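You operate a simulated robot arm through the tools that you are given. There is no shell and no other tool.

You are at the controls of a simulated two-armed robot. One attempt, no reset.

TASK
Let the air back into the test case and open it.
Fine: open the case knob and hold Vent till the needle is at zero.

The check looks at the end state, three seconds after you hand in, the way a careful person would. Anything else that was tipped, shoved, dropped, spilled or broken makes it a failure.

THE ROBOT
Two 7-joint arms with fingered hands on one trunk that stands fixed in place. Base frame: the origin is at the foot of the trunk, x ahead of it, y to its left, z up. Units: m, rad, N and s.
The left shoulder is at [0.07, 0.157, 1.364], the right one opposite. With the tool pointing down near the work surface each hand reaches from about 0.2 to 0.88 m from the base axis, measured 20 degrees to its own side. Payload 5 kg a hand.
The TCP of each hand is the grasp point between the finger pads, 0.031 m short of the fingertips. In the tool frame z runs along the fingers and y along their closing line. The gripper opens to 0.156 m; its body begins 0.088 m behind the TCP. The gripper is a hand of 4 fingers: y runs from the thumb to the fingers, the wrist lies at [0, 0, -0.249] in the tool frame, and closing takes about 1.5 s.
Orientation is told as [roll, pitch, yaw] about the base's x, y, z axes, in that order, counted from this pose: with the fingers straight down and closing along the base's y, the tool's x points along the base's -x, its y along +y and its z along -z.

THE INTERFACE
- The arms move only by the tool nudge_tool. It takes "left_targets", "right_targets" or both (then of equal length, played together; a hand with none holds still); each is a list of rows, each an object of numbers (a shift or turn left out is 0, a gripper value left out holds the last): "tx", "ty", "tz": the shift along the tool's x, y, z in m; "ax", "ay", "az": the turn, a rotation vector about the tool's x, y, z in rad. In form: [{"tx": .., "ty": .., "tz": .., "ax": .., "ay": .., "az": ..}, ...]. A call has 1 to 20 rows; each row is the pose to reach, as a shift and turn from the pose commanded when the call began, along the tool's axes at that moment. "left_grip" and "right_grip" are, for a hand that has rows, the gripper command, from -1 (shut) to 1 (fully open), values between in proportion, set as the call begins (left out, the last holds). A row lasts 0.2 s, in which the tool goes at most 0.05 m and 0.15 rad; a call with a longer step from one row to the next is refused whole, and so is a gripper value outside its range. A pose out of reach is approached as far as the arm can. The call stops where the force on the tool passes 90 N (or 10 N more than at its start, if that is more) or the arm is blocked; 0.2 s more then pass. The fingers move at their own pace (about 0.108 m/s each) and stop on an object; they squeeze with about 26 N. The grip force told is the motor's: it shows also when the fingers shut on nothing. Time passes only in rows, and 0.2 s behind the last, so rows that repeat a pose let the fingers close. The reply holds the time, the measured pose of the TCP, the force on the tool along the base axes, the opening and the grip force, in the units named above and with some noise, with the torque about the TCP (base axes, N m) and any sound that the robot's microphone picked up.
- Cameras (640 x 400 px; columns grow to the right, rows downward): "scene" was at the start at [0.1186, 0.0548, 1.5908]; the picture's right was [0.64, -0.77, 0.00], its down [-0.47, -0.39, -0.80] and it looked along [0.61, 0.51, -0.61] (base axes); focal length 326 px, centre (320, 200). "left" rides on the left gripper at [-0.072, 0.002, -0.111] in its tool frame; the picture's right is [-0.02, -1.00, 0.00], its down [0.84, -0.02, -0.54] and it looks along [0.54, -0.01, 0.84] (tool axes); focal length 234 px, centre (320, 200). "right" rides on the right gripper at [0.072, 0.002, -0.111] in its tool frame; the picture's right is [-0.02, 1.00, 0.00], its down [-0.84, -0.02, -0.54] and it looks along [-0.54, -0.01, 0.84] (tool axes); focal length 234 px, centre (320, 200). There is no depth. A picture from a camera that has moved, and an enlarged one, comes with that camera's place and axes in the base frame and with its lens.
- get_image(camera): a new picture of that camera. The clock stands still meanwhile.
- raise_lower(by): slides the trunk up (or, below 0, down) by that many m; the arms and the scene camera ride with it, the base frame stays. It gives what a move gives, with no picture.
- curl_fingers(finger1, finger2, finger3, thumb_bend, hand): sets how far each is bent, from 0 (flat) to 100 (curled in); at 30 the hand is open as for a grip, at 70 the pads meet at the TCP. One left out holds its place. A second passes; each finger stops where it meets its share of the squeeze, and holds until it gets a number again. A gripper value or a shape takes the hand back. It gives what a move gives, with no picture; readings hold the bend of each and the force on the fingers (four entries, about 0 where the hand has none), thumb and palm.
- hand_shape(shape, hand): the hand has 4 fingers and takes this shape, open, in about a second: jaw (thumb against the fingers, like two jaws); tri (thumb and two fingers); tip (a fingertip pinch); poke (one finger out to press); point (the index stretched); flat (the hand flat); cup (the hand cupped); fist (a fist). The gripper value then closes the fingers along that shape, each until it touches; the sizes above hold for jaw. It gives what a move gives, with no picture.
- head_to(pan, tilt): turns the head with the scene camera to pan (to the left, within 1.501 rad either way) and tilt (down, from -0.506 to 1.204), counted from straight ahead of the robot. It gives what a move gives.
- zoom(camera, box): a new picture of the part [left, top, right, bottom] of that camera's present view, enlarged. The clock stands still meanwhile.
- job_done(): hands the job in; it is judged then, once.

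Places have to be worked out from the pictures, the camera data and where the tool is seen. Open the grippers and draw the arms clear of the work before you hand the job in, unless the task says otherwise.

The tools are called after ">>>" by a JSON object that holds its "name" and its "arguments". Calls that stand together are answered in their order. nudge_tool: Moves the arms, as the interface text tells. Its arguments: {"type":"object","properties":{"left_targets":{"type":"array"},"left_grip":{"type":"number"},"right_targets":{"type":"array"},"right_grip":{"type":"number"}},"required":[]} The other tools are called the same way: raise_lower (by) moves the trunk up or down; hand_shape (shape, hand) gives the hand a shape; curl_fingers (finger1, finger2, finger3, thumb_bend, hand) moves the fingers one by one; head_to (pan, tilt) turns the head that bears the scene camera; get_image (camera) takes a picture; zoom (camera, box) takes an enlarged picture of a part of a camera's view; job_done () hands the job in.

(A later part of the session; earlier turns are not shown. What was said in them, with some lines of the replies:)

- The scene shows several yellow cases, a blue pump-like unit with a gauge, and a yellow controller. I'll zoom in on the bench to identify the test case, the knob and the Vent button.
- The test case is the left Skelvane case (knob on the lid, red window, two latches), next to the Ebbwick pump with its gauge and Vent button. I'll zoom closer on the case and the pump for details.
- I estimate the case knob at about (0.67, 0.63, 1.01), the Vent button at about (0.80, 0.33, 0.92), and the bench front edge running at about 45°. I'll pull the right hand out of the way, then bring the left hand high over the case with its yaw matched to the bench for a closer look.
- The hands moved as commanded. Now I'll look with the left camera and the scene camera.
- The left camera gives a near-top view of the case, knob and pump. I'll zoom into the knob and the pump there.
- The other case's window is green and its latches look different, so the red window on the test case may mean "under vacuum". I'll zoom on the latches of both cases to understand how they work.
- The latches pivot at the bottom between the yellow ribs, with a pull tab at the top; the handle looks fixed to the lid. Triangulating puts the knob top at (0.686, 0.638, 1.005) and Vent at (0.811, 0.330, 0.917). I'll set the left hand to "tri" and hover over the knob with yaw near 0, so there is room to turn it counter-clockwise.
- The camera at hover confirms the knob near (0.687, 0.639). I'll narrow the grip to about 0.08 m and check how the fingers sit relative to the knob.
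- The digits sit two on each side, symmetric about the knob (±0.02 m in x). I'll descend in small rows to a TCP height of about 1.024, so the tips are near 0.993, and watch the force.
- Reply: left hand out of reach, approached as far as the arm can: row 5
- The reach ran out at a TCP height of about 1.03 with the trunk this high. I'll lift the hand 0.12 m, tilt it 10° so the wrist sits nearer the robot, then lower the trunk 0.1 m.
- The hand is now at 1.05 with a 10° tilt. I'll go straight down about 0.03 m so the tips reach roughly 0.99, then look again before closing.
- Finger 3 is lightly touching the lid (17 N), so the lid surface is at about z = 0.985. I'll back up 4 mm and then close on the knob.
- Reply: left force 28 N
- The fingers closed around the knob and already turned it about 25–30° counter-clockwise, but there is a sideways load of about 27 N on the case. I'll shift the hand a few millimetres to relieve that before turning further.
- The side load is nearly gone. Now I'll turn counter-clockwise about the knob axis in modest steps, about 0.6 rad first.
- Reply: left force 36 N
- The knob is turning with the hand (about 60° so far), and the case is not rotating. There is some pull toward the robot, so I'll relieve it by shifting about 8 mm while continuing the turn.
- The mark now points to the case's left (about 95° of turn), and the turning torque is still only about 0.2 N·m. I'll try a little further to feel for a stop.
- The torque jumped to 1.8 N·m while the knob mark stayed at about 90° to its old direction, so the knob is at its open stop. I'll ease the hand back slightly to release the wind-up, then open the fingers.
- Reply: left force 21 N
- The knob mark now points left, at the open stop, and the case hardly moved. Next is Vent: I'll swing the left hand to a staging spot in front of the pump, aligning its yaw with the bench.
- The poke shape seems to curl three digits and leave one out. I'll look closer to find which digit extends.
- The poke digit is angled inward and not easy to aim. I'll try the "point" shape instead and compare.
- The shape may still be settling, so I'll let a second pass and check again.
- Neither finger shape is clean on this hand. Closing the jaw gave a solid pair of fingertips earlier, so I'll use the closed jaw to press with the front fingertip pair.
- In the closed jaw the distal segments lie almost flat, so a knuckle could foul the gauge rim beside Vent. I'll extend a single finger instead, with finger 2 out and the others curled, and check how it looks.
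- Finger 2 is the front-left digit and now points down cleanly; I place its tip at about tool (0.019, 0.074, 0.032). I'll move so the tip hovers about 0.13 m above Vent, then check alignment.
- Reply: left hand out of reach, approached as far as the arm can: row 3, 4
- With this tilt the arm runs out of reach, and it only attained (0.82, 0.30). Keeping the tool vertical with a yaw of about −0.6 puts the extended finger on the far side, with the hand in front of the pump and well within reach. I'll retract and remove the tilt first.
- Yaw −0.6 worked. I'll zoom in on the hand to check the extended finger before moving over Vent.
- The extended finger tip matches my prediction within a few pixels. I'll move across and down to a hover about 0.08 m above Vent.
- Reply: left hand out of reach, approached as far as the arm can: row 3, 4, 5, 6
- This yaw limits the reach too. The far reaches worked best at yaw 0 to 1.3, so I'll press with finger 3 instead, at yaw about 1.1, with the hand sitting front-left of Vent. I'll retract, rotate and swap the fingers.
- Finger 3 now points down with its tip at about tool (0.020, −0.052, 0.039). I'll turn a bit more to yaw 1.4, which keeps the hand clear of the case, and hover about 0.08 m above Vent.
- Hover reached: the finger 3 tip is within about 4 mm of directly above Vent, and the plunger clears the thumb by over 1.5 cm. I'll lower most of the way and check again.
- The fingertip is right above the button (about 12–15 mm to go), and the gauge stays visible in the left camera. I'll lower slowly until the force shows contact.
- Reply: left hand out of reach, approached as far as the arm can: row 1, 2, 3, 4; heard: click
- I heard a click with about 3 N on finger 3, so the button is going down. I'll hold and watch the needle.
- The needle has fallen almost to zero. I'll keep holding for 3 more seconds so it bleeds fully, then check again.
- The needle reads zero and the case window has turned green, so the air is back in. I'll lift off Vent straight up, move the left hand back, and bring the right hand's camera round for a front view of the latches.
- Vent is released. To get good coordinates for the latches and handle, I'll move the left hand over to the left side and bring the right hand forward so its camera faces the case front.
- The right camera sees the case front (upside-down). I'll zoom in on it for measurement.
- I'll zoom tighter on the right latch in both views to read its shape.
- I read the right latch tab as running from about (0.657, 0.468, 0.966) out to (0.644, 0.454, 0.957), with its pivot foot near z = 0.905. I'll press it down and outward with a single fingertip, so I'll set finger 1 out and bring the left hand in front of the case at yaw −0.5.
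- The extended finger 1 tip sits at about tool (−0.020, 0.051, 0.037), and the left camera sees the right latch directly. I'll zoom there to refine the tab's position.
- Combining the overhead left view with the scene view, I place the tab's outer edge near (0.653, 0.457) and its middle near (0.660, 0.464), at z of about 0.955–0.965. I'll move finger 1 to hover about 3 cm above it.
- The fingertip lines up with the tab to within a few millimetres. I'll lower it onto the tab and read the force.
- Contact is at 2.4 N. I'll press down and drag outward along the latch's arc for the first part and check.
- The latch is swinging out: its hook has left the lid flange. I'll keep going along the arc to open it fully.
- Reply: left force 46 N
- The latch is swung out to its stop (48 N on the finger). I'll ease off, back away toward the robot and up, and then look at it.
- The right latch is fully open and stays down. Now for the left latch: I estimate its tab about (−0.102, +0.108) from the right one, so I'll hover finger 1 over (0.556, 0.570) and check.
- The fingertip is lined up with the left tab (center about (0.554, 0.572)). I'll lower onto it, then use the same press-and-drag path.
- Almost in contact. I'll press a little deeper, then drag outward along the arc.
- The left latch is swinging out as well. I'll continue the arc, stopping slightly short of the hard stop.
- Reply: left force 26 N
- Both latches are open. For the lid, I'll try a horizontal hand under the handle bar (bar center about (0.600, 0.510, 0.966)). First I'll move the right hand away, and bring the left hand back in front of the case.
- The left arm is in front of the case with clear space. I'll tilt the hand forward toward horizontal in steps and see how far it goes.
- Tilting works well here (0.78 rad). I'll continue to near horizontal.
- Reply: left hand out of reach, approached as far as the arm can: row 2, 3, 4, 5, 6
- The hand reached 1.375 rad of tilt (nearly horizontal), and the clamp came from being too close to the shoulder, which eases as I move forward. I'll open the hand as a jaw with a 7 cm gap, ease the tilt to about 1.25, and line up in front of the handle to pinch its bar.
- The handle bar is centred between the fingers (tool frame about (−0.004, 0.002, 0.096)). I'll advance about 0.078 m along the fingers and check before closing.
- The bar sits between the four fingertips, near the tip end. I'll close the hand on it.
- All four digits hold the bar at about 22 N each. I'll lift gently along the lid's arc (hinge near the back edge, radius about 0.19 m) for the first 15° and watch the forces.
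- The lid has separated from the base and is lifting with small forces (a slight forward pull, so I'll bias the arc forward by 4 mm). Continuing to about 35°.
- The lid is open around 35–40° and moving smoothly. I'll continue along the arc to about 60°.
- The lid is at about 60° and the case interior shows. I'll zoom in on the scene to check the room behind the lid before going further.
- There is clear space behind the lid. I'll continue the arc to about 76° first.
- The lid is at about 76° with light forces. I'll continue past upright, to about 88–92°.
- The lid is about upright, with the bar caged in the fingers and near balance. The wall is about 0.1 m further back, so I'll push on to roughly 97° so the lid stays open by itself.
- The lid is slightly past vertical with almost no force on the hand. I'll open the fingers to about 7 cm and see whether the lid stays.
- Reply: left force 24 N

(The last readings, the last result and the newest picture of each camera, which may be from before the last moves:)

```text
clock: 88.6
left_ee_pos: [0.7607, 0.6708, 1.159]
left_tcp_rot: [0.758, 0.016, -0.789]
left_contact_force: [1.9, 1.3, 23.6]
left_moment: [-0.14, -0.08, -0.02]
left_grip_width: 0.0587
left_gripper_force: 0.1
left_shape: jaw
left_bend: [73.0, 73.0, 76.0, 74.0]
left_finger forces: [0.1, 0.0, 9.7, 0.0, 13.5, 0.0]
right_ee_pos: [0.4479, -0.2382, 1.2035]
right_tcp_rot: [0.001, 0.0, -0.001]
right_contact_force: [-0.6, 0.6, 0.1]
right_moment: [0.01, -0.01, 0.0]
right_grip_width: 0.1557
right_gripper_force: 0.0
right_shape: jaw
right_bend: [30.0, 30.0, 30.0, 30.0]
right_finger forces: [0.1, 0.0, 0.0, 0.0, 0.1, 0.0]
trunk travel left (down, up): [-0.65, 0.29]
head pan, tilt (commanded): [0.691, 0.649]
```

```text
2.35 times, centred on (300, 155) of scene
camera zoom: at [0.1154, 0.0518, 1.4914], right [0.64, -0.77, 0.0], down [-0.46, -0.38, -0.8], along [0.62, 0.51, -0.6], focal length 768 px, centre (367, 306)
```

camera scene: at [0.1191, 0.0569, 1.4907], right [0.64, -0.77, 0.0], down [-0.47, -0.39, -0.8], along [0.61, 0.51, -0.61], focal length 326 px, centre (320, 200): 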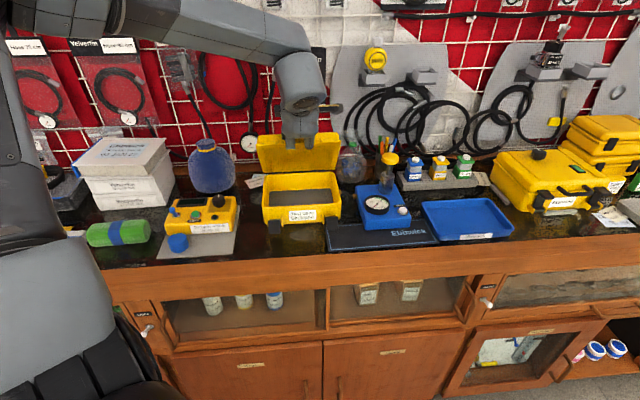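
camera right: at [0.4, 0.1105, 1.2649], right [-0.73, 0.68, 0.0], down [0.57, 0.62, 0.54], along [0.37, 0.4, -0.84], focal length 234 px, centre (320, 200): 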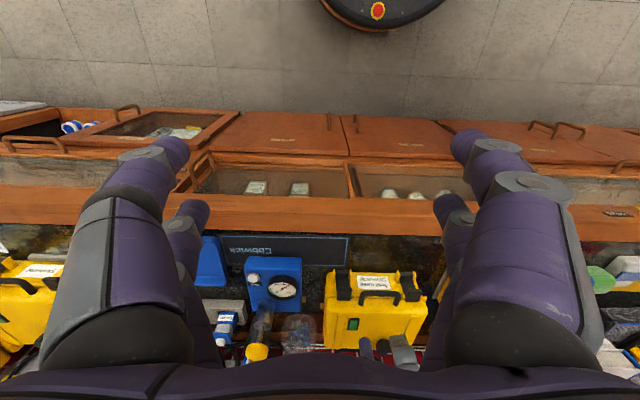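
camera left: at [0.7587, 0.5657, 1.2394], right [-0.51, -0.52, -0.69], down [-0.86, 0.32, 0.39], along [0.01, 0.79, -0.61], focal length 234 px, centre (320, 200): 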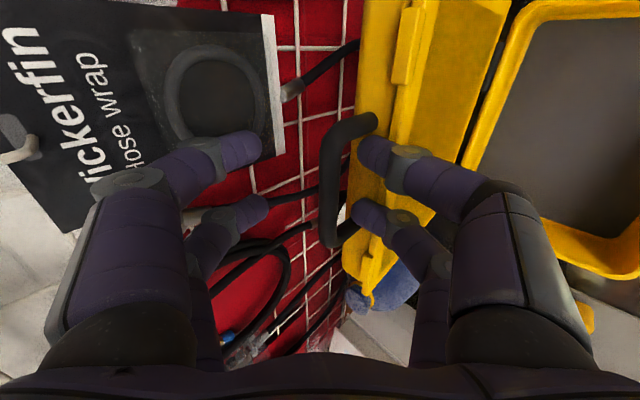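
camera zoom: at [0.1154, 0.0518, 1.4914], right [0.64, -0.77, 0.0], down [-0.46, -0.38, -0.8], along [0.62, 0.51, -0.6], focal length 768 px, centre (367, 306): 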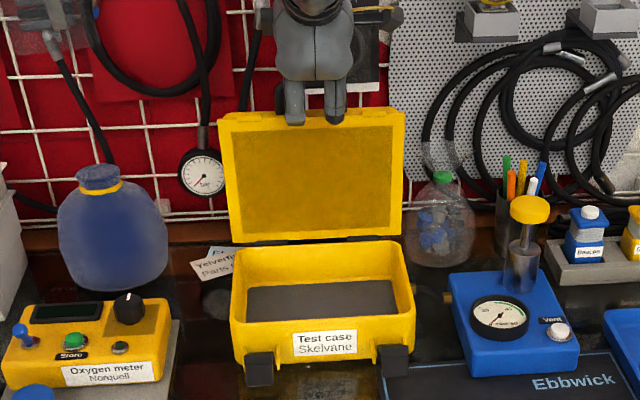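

The lower fingers touch the lid's front face at this opening (9–13 N). I'll narrow the gap slightly so they come off it, then back the hand straight out along its axis.

>>> {"name": "nudge_tool", "arguments": {"left_targets": [{"tz": 0.0}, {"tz": 0.0}], "left_grip": -0.4}}

>>> {"name": "zoom", "arguments": {"camera": "left", "box": [150, 60, 500, 300]}}

```text
clock: 89.2
left_ee_pos: [0.7589, 0.6733, 1.1504]
left_tcp_rot: [0.747, 0.022, -0.787]
left_contact_force: [-0.6, -1.1, 7.9]
left_moment: [-0.15, 0.39, 0.15]
left_grip_width: 0.0112
left_gripper_force: 19.8
left_shape: jaw
left_bend: [70.0, 70.0, 75.0, 72.0]
left_finger forces: [0.0, 0.0, 8.9, 0.0, 0.0, 0.0]
right_ee_pos: [0.4497, -0.236, 1.2025]
right_tcp_rot: [0.0, 0.001, -0.001]
right_contact_force: [0.1, 0.5, 0.6]
right_moment: [-0.04, 0.0, 0.02]
right_grip_width: 0.1559
right_gripper_force: 0.0
right_shape: jaw
right_bend: [30.0, 30.0, 30.0, 30.0]
right_finger forces: [0.0, 0.0, 0.0, 0.0, 0.0, 0.0]
trunk travel left (down, up): [-0.65, 0.29]
head pan, tilt (commanded): [0.691, 0.649]
```

```text
1.67 times, centred on (325, 180) of left
camera zoom: at [0.7592, 0.5682, 1.2316], right [-0.51, -0.52, -0.68], down [-0.86, 0.32, 0.4], along [0.0, 0.79, -0.61], focal length 390 px, centre (312, 233)
```

zoom: 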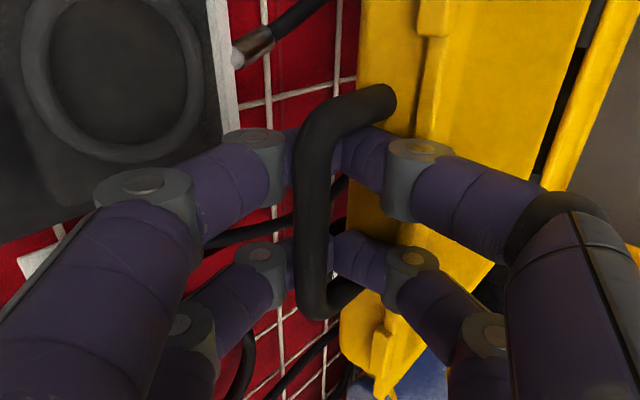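

The fingers narrowed more than expected. I'll reopen to about 6.5 cm while shifting the hand slightly away from the lid face, so neither side presses.

>>> {"name": "nudge_tool", "arguments": {"left_targets": [{"ty": 0.004}, {"ty": 0.008}, {"ty": 0.01}, {"ty": 0.012}, {"ty": 0.012}], "left_grip": -0.15}}

>>> {"name": "zoom", "arguments": {"camera": "left", "box": [150, 60, 500, 300]}}

>>> {"name": "zoom", "arguments": {"camera": "scene", "box": [235, 70, 365, 240]}}

```text
clock: 90.4
left_ee_pos: [0.7679, 0.6792, 1.163]
left_tcp_rot: [0.75, 0.017, -0.788]
left_contact_force: [0.6, 2.9, 10.2]
left_moment: [0.01, 0.04, -0.01]
left_grip_width: 0.0596
left_gripper_force: 0.0
left_shape: jaw
left_bend: [73.0, 73.0, 75.0, 72.0]
left_finger forces: [0.0, 0.0, 3.8, 0.0, 6.0, 0.0]
right_ee_pos: [0.4485, -0.2358, 1.2038]
right_tcp_rot: [0.0, -0.002, -0.001]
right_contact_force: [0.1, 0.3, 0.7]
right_moment: [0.0, -0.02, 0.02]
right_grip_width: 0.1558
right_gripper_force: 0.0
right_shape: jaw
right_bend: [30.0, 30.0, 30.0, 30.0]
right_finger forces: [0.0, 0.1, 0.0, 0.0, 0.0, 0.1]
trunk travel left (down, up): [-0.65, 0.29]
head pan, tilt (commanded): [0.691, 0.649]
```

```text
1.67 times, centred on (325, 180) of left
camera zoom: at [0.7666, 0.5744, 1.2433], right [-0.51, -0.52, -0.68], down [-0.86, 0.32, 0.4], along [0.01, 0.79, -0.61], focal length 390 px, centre (312, 233)
```

zoom: 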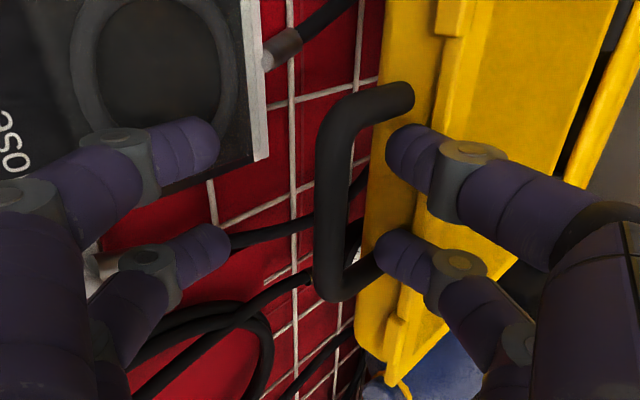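

```text
2.35 times, centred on (300, 155) of scene
camera zoom: at [0.1173, 0.0541, 1.491], right [0.64, -0.77, 0.0], down [-0.47, -0.39, -0.8], along [0.61, 0.51, -0.6], focal length 768 px, centre (367, 306)
```

zoom: 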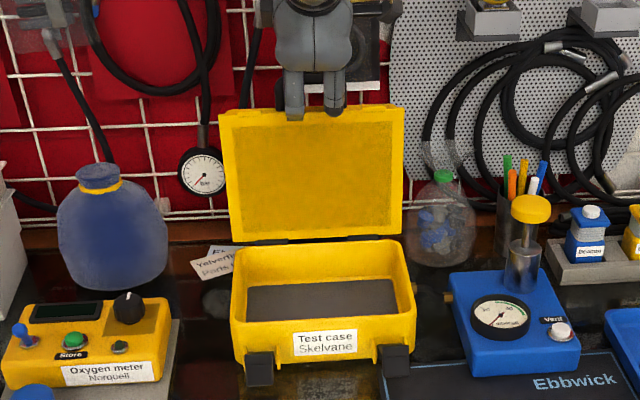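

The fingers are open around the bar with only light contact. I'll withdraw straight back along the hand's axis, slowly at first.

>>> {"name": "nudge_tool", "arguments": {"left_targets": [{"tz": -0.006}, {"tz": -0.014}, {"tz": -0.024}, {"tz": -0.036}, {"tz": -0.05}]}}

>>> {"name": "zoom", "arguments": {"camera": "left", "box": [150, 60, 500, 300]}}

>>> {"name": "zoom", "arguments": {"camera": "scene", "box": [235, 70, 365, 240]}}

```text
clock: 91.6
left_ee_pos: [0.7442, 0.654, 1.1999]
left_tcp_rot: [0.749, 0.016, -0.789]
left_contact_force: [0.3, 0.5, -0.4]
left_moment: [-0.02, -0.02, 0.0]
left_grip_width: 0.0659
left_gripper_force: 0.0
left_shape: jaw
left_bend: [73.0, 73.0, 73.0, 70.0]
left_finger forces: [0.0, 0.0, 0.0, 0.1, 0.1, 0.1]
right_ee_pos: [0.4484, -0.2362, 1.2036]
right_tcp_rot: [-0.002, -0.001, 0.0]
right_contact_force: [-0.6, -0.3, 0.5]
right_moment: [0.03, 0.0, 0.01]
right_grip_width: 0.1557
right_gripper_force: 0.0
right_shape: jaw
right_bend: [30.0, 30.0, 30.0, 30.0]
right_finger forces: [0.0, 0.1, 0.0, 0.0, 0.0, 0.1]
trunk travel left (down, up): [-0.65, 0.29]
head pan, tilt (commanded): [0.691, 0.649]
```

```text
1.67 times, centred on (325, 180) of left
camera zoom: at [0.7437, 0.549, 1.28], right [-0.51, -0.52, -0.68], down [-0.86, 0.32, 0.4], along [0.01, 0.79, -0.61], focal length 390 px, centre (312, 233)
```

zoom: 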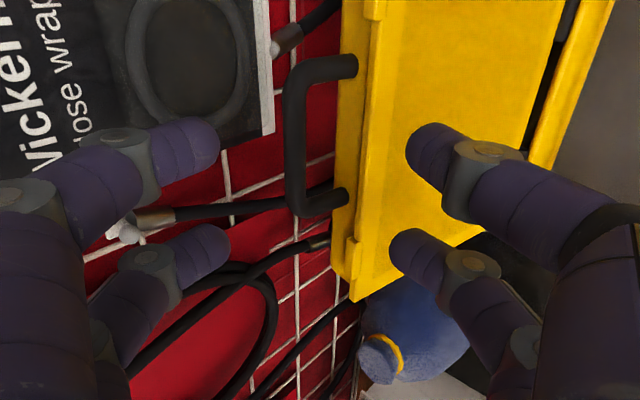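

```text
2.35 times, centred on (300, 155) of scene
camera zoom: at [0.1179, 0.0543, 1.4908], right [0.64, -0.77, 0.0], down [-0.47, -0.39, -0.8], along [0.61, 0.51, -0.6], focal length 768 px, centre (367, 306)
```

zoom: 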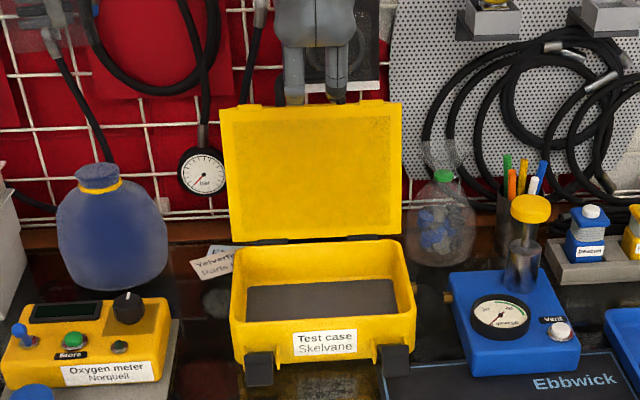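

The hand is free of the handle and the lid stays open, leaning slightly back. I'll withdraw further up and back toward the robot.

>>> {"name": "nudge_tool", "arguments": {"left_targets": [{"tz": -0.035}, {"tz": -0.07}, {"tz": -0.105}, {"ty": -0.02, "tz": -0.14}, {"ty": -0.05, "tz": -0.17}, {"ty": -0.085, "tz": -0.2}]}}

>>> {"name": "get_image", "arguments": {"camera": "scene"}}

>>> {"name": "zoom", "arguments": {"camera": "scene", "box": [235, 110, 425, 240]}}

```text
clock: 93.0
left_ee_pos: [0.6037, 0.5131, 1.2858]
left_tcp_rot: [0.751, 0.018, -0.787]
left_contact_force: [0.4, -0.2, -0.1]
left_moment: [-0.02, -0.06, 0.03]
left_grip_width: 0.0662
left_gripper_force: 0.0
left_shape: jaw
left_bend: [73.0, 73.0, 73.0, 70.0]
left_finger forces: [0.0, 0.0, 0.0, 0.0, 0.1, 0.0]
right_ee_pos: [0.4487, -0.2349, 1.2045]
right_tcp_rot: [0.001, -0.002, -0.001]
right_contact_force: [0.0, -0.2, -0.8]
right_moment: [0.03, -0.06, 0.03]
right_grip_width: 0.1561
right_gripper_force: 0.2
right_shape: jaw
right_bend: [30.0, 30.0, 30.0, 30.0]
right_finger forces: [0.0, 0.0, 0.0, 0.0, 0.1, 0.0]
trunk travel left (down, up): [-0.65, 0.29]
head pan, tilt (commanded): [0.691, 0.649]
```

```text
taken
camera scene: at [0.1171, 0.0539, 1.491], right [0.64, -0.77, 0.0], down [-0.47, -0.38, -0.8], along [0.61, 0.51, -0.6], focal length 326 px, centre (320, 200)
```

scene: 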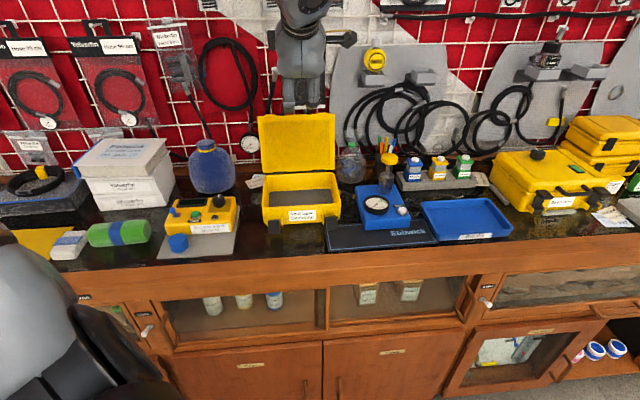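

```text
3.08 times, centred on (330, 175) of scene
camera zoom: at [0.1171, 0.0539, 1.491], right [0.64, -0.77, 0.0], down [-0.47, -0.38, -0.8], along [0.61, 0.51, -0.6], focal length 1005 px, centre (289, 277)
```

zoom: 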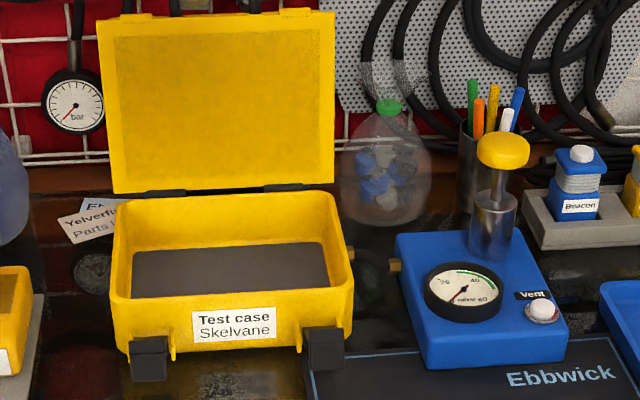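

The case is open, the gauge reads zero, and the neighbours look undisturbed. I'll pull the left arm fully clear, straighten the hand and open it.

>>> {"name": "nudge_tool", "arguments": {"left_targets": [{"ty": -0.0187, "tz": -0.0288, "ax": 0.125}, {"ty": -0.0373, "tz": -0.0577, "ax": 0.25}, {"ty": -0.056, "tz": -0.0865, "ax": 0.375}, {"ty": -0.0747, "tz": -0.1153, "ax": 0.5}, {"ty": -0.0933, "tz": -0.1442, "ax": 0.625}, {"ty": -0.112, "tz": -0.173, "ax": 0.75}]}}

>>> {"name": "nudge_tool", "arguments": {"left_targets": [{"tx": 0.01, "az": -0.13}, {"tx": 0.02, "az": -0.26}, {"tx": 0.03, "az": -0.39}, {"tx": 0.04, "az": -0.52}, {"tx": 0.05, "az": -0.65}, {"tx": 0.06, "az": -0.78}, {"tx": 0.06, "az": -0.78}], "left_grip": 1}}

>>> {"name": "get_image", "arguments": {"camera": "scene"}}

```text
clock: 94.4
left_ee_pos: [0.4643, 0.3724, 1.3343]
left_tcp_rot: [-0.002, 0.017, -0.789]
left_contact_force: [0.7, -0.8, 0.5]
left_moment: [-0.01, 0.0, 0.0]
left_grip_width: 0.0661
left_gripper_force: 0.0
left_shape: jaw
left_bend: [73.0, 73.0, 73.0, 70.0]
left_finger forces: [0.1, 0.1, 0.0, 0.0, 0.1, 0.1]
right_ee_pos: [0.4509, -0.2346, 1.2041]
right_tcp_rot: [-0.001, 0.001, 0.001]
right_contact_force: [-0.2, -0.2, -0.4]
right_moment: [0.0, 0.0, 0.01]
right_grip_width: 0.1556
right_gripper_force: 0.1
right_shape: jaw
right_bend: [30.0, 30.0, 30.0, 30.0]
right_finger forces: [0.0, 0.0, 0.1, 0.1, 0.0, 0.0]
trunk travel left (down, up): [-0.65, 0.29]
head pan, tilt (commanded): [0.691, 0.649]
```

```text
clock: 96.0
left_ee_pos: [0.4222, 0.414, 1.3374]
left_tcp_rot: [0.015, 0.013, -0.007]
left_contact_force: [0.0, 0.2, -0.6]
left_moment: [-0.02, 0.0, 0.01]
left_grip_width: 0.1559
left_gripper_force: 0.0
left_shape: jaw
left_bend: [30.0, 30.0, 30.0, 30.0]
left_finger forces: [0.1, 0.0, 0.0, 0.0, 0.1, 0.0]
right_ee_pos: [0.4506, -0.2348, 1.2037]
right_tcp_rot: [0.002, 0.0, 0.0]
right_contact_force: [0.2, 0.4, 0.1]
right_moment: [-0.01, -0.03, 0.02]
right_grip_width: 0.1562
right_gripper_force: 0.1
right_shape: jaw
right_bend: [30.0, 30.0, 30.0, 30.0]
right_finger forces: [0.0, 0.0, 0.0, 0.0, 0.0, 0.0]
trunk travel left (down, up): [-0.65, 0.29]
head pan, tilt (commanded): [0.691, 0.649]
```

```text
taken
camera scene: at [0.1188, 0.0546, 1.4908], right [0.64, -0.77, 0.0], down [-0.47, -0.39, -0.8], along [0.61, 0.51, -0.6], focal length 326 px, centre (320, 200)
```

scene: 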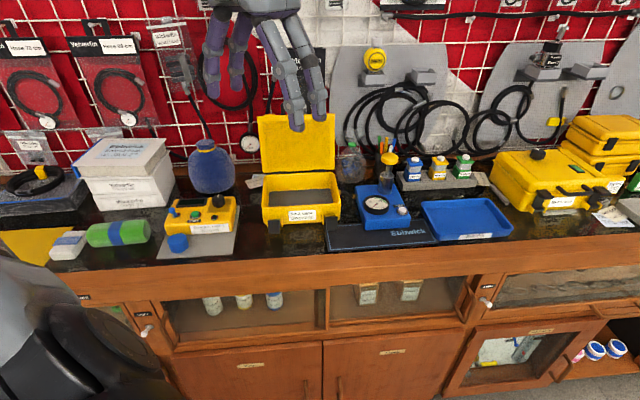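

Both arms are clear and the hands are open. One last close check of the gauge, the case and the neighbours before handing in.

>>> {"name": "zoom", "arguments": {"camera": "scene", "box": [340, 140, 430, 235]}}

>>> {"name": "zoom", "arguments": {"camera": "scene", "box": [150, 100, 350, 260]}}

```text
4.21 times, centred on (385, 188) of scene
camera zoom: at [0.1188, 0.0546, 1.4908], right [0.64, -0.77, 0.0], down [-0.47, -0.39, -0.8], along [0.61, 0.51, -0.6], focal length 1375 px, centre (46, 253)
```

zoom: 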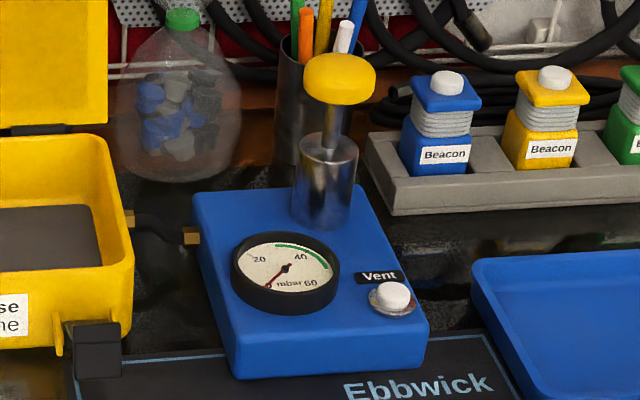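

```text
2.50 times, centred on (250, 180) of scene
camera zoom: at [0.1188, 0.0546, 1.4908], right [0.64, -0.77, 0.0], down [-0.47, -0.39, -0.8], along [0.61, 0.51, -0.6], focal length 816 px, centre (495, 250)
```

zoom: 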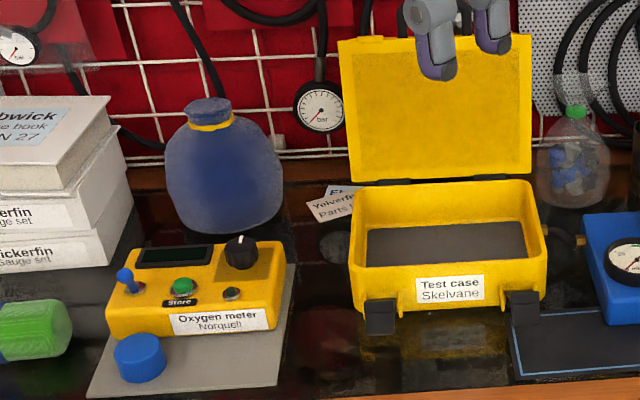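

The gauge needle is at zero, Vent is released, the lid stands open past vertical with both latches down, and nothing else has moved. I'm handing in the job.

>>> {"name": "job_done", "arguments": {}}

```text
The job is handed in.
```

The air is back in the test case and the case is open. I've handed the job in, but no verdict came back.

- **Case knob:** I turned it counter-clockwise about 90°, until it hit its stop. There were no markings, so I took that stop as open.
- **Vent:** I held the button until the needle reached zero. It still read zero after I let go, and the window on the case lid went from red to green.
- **Case:** Both latches are swung down. The lid is leaning slightly back past vertical and stayed there without being held.
- **Other items:** In the last pictures nothing else looked moved or knocked over. The test case itself may have shifted a few millimetres while I gripped the knob.

Both arms are clear of the bench and both hands are open.
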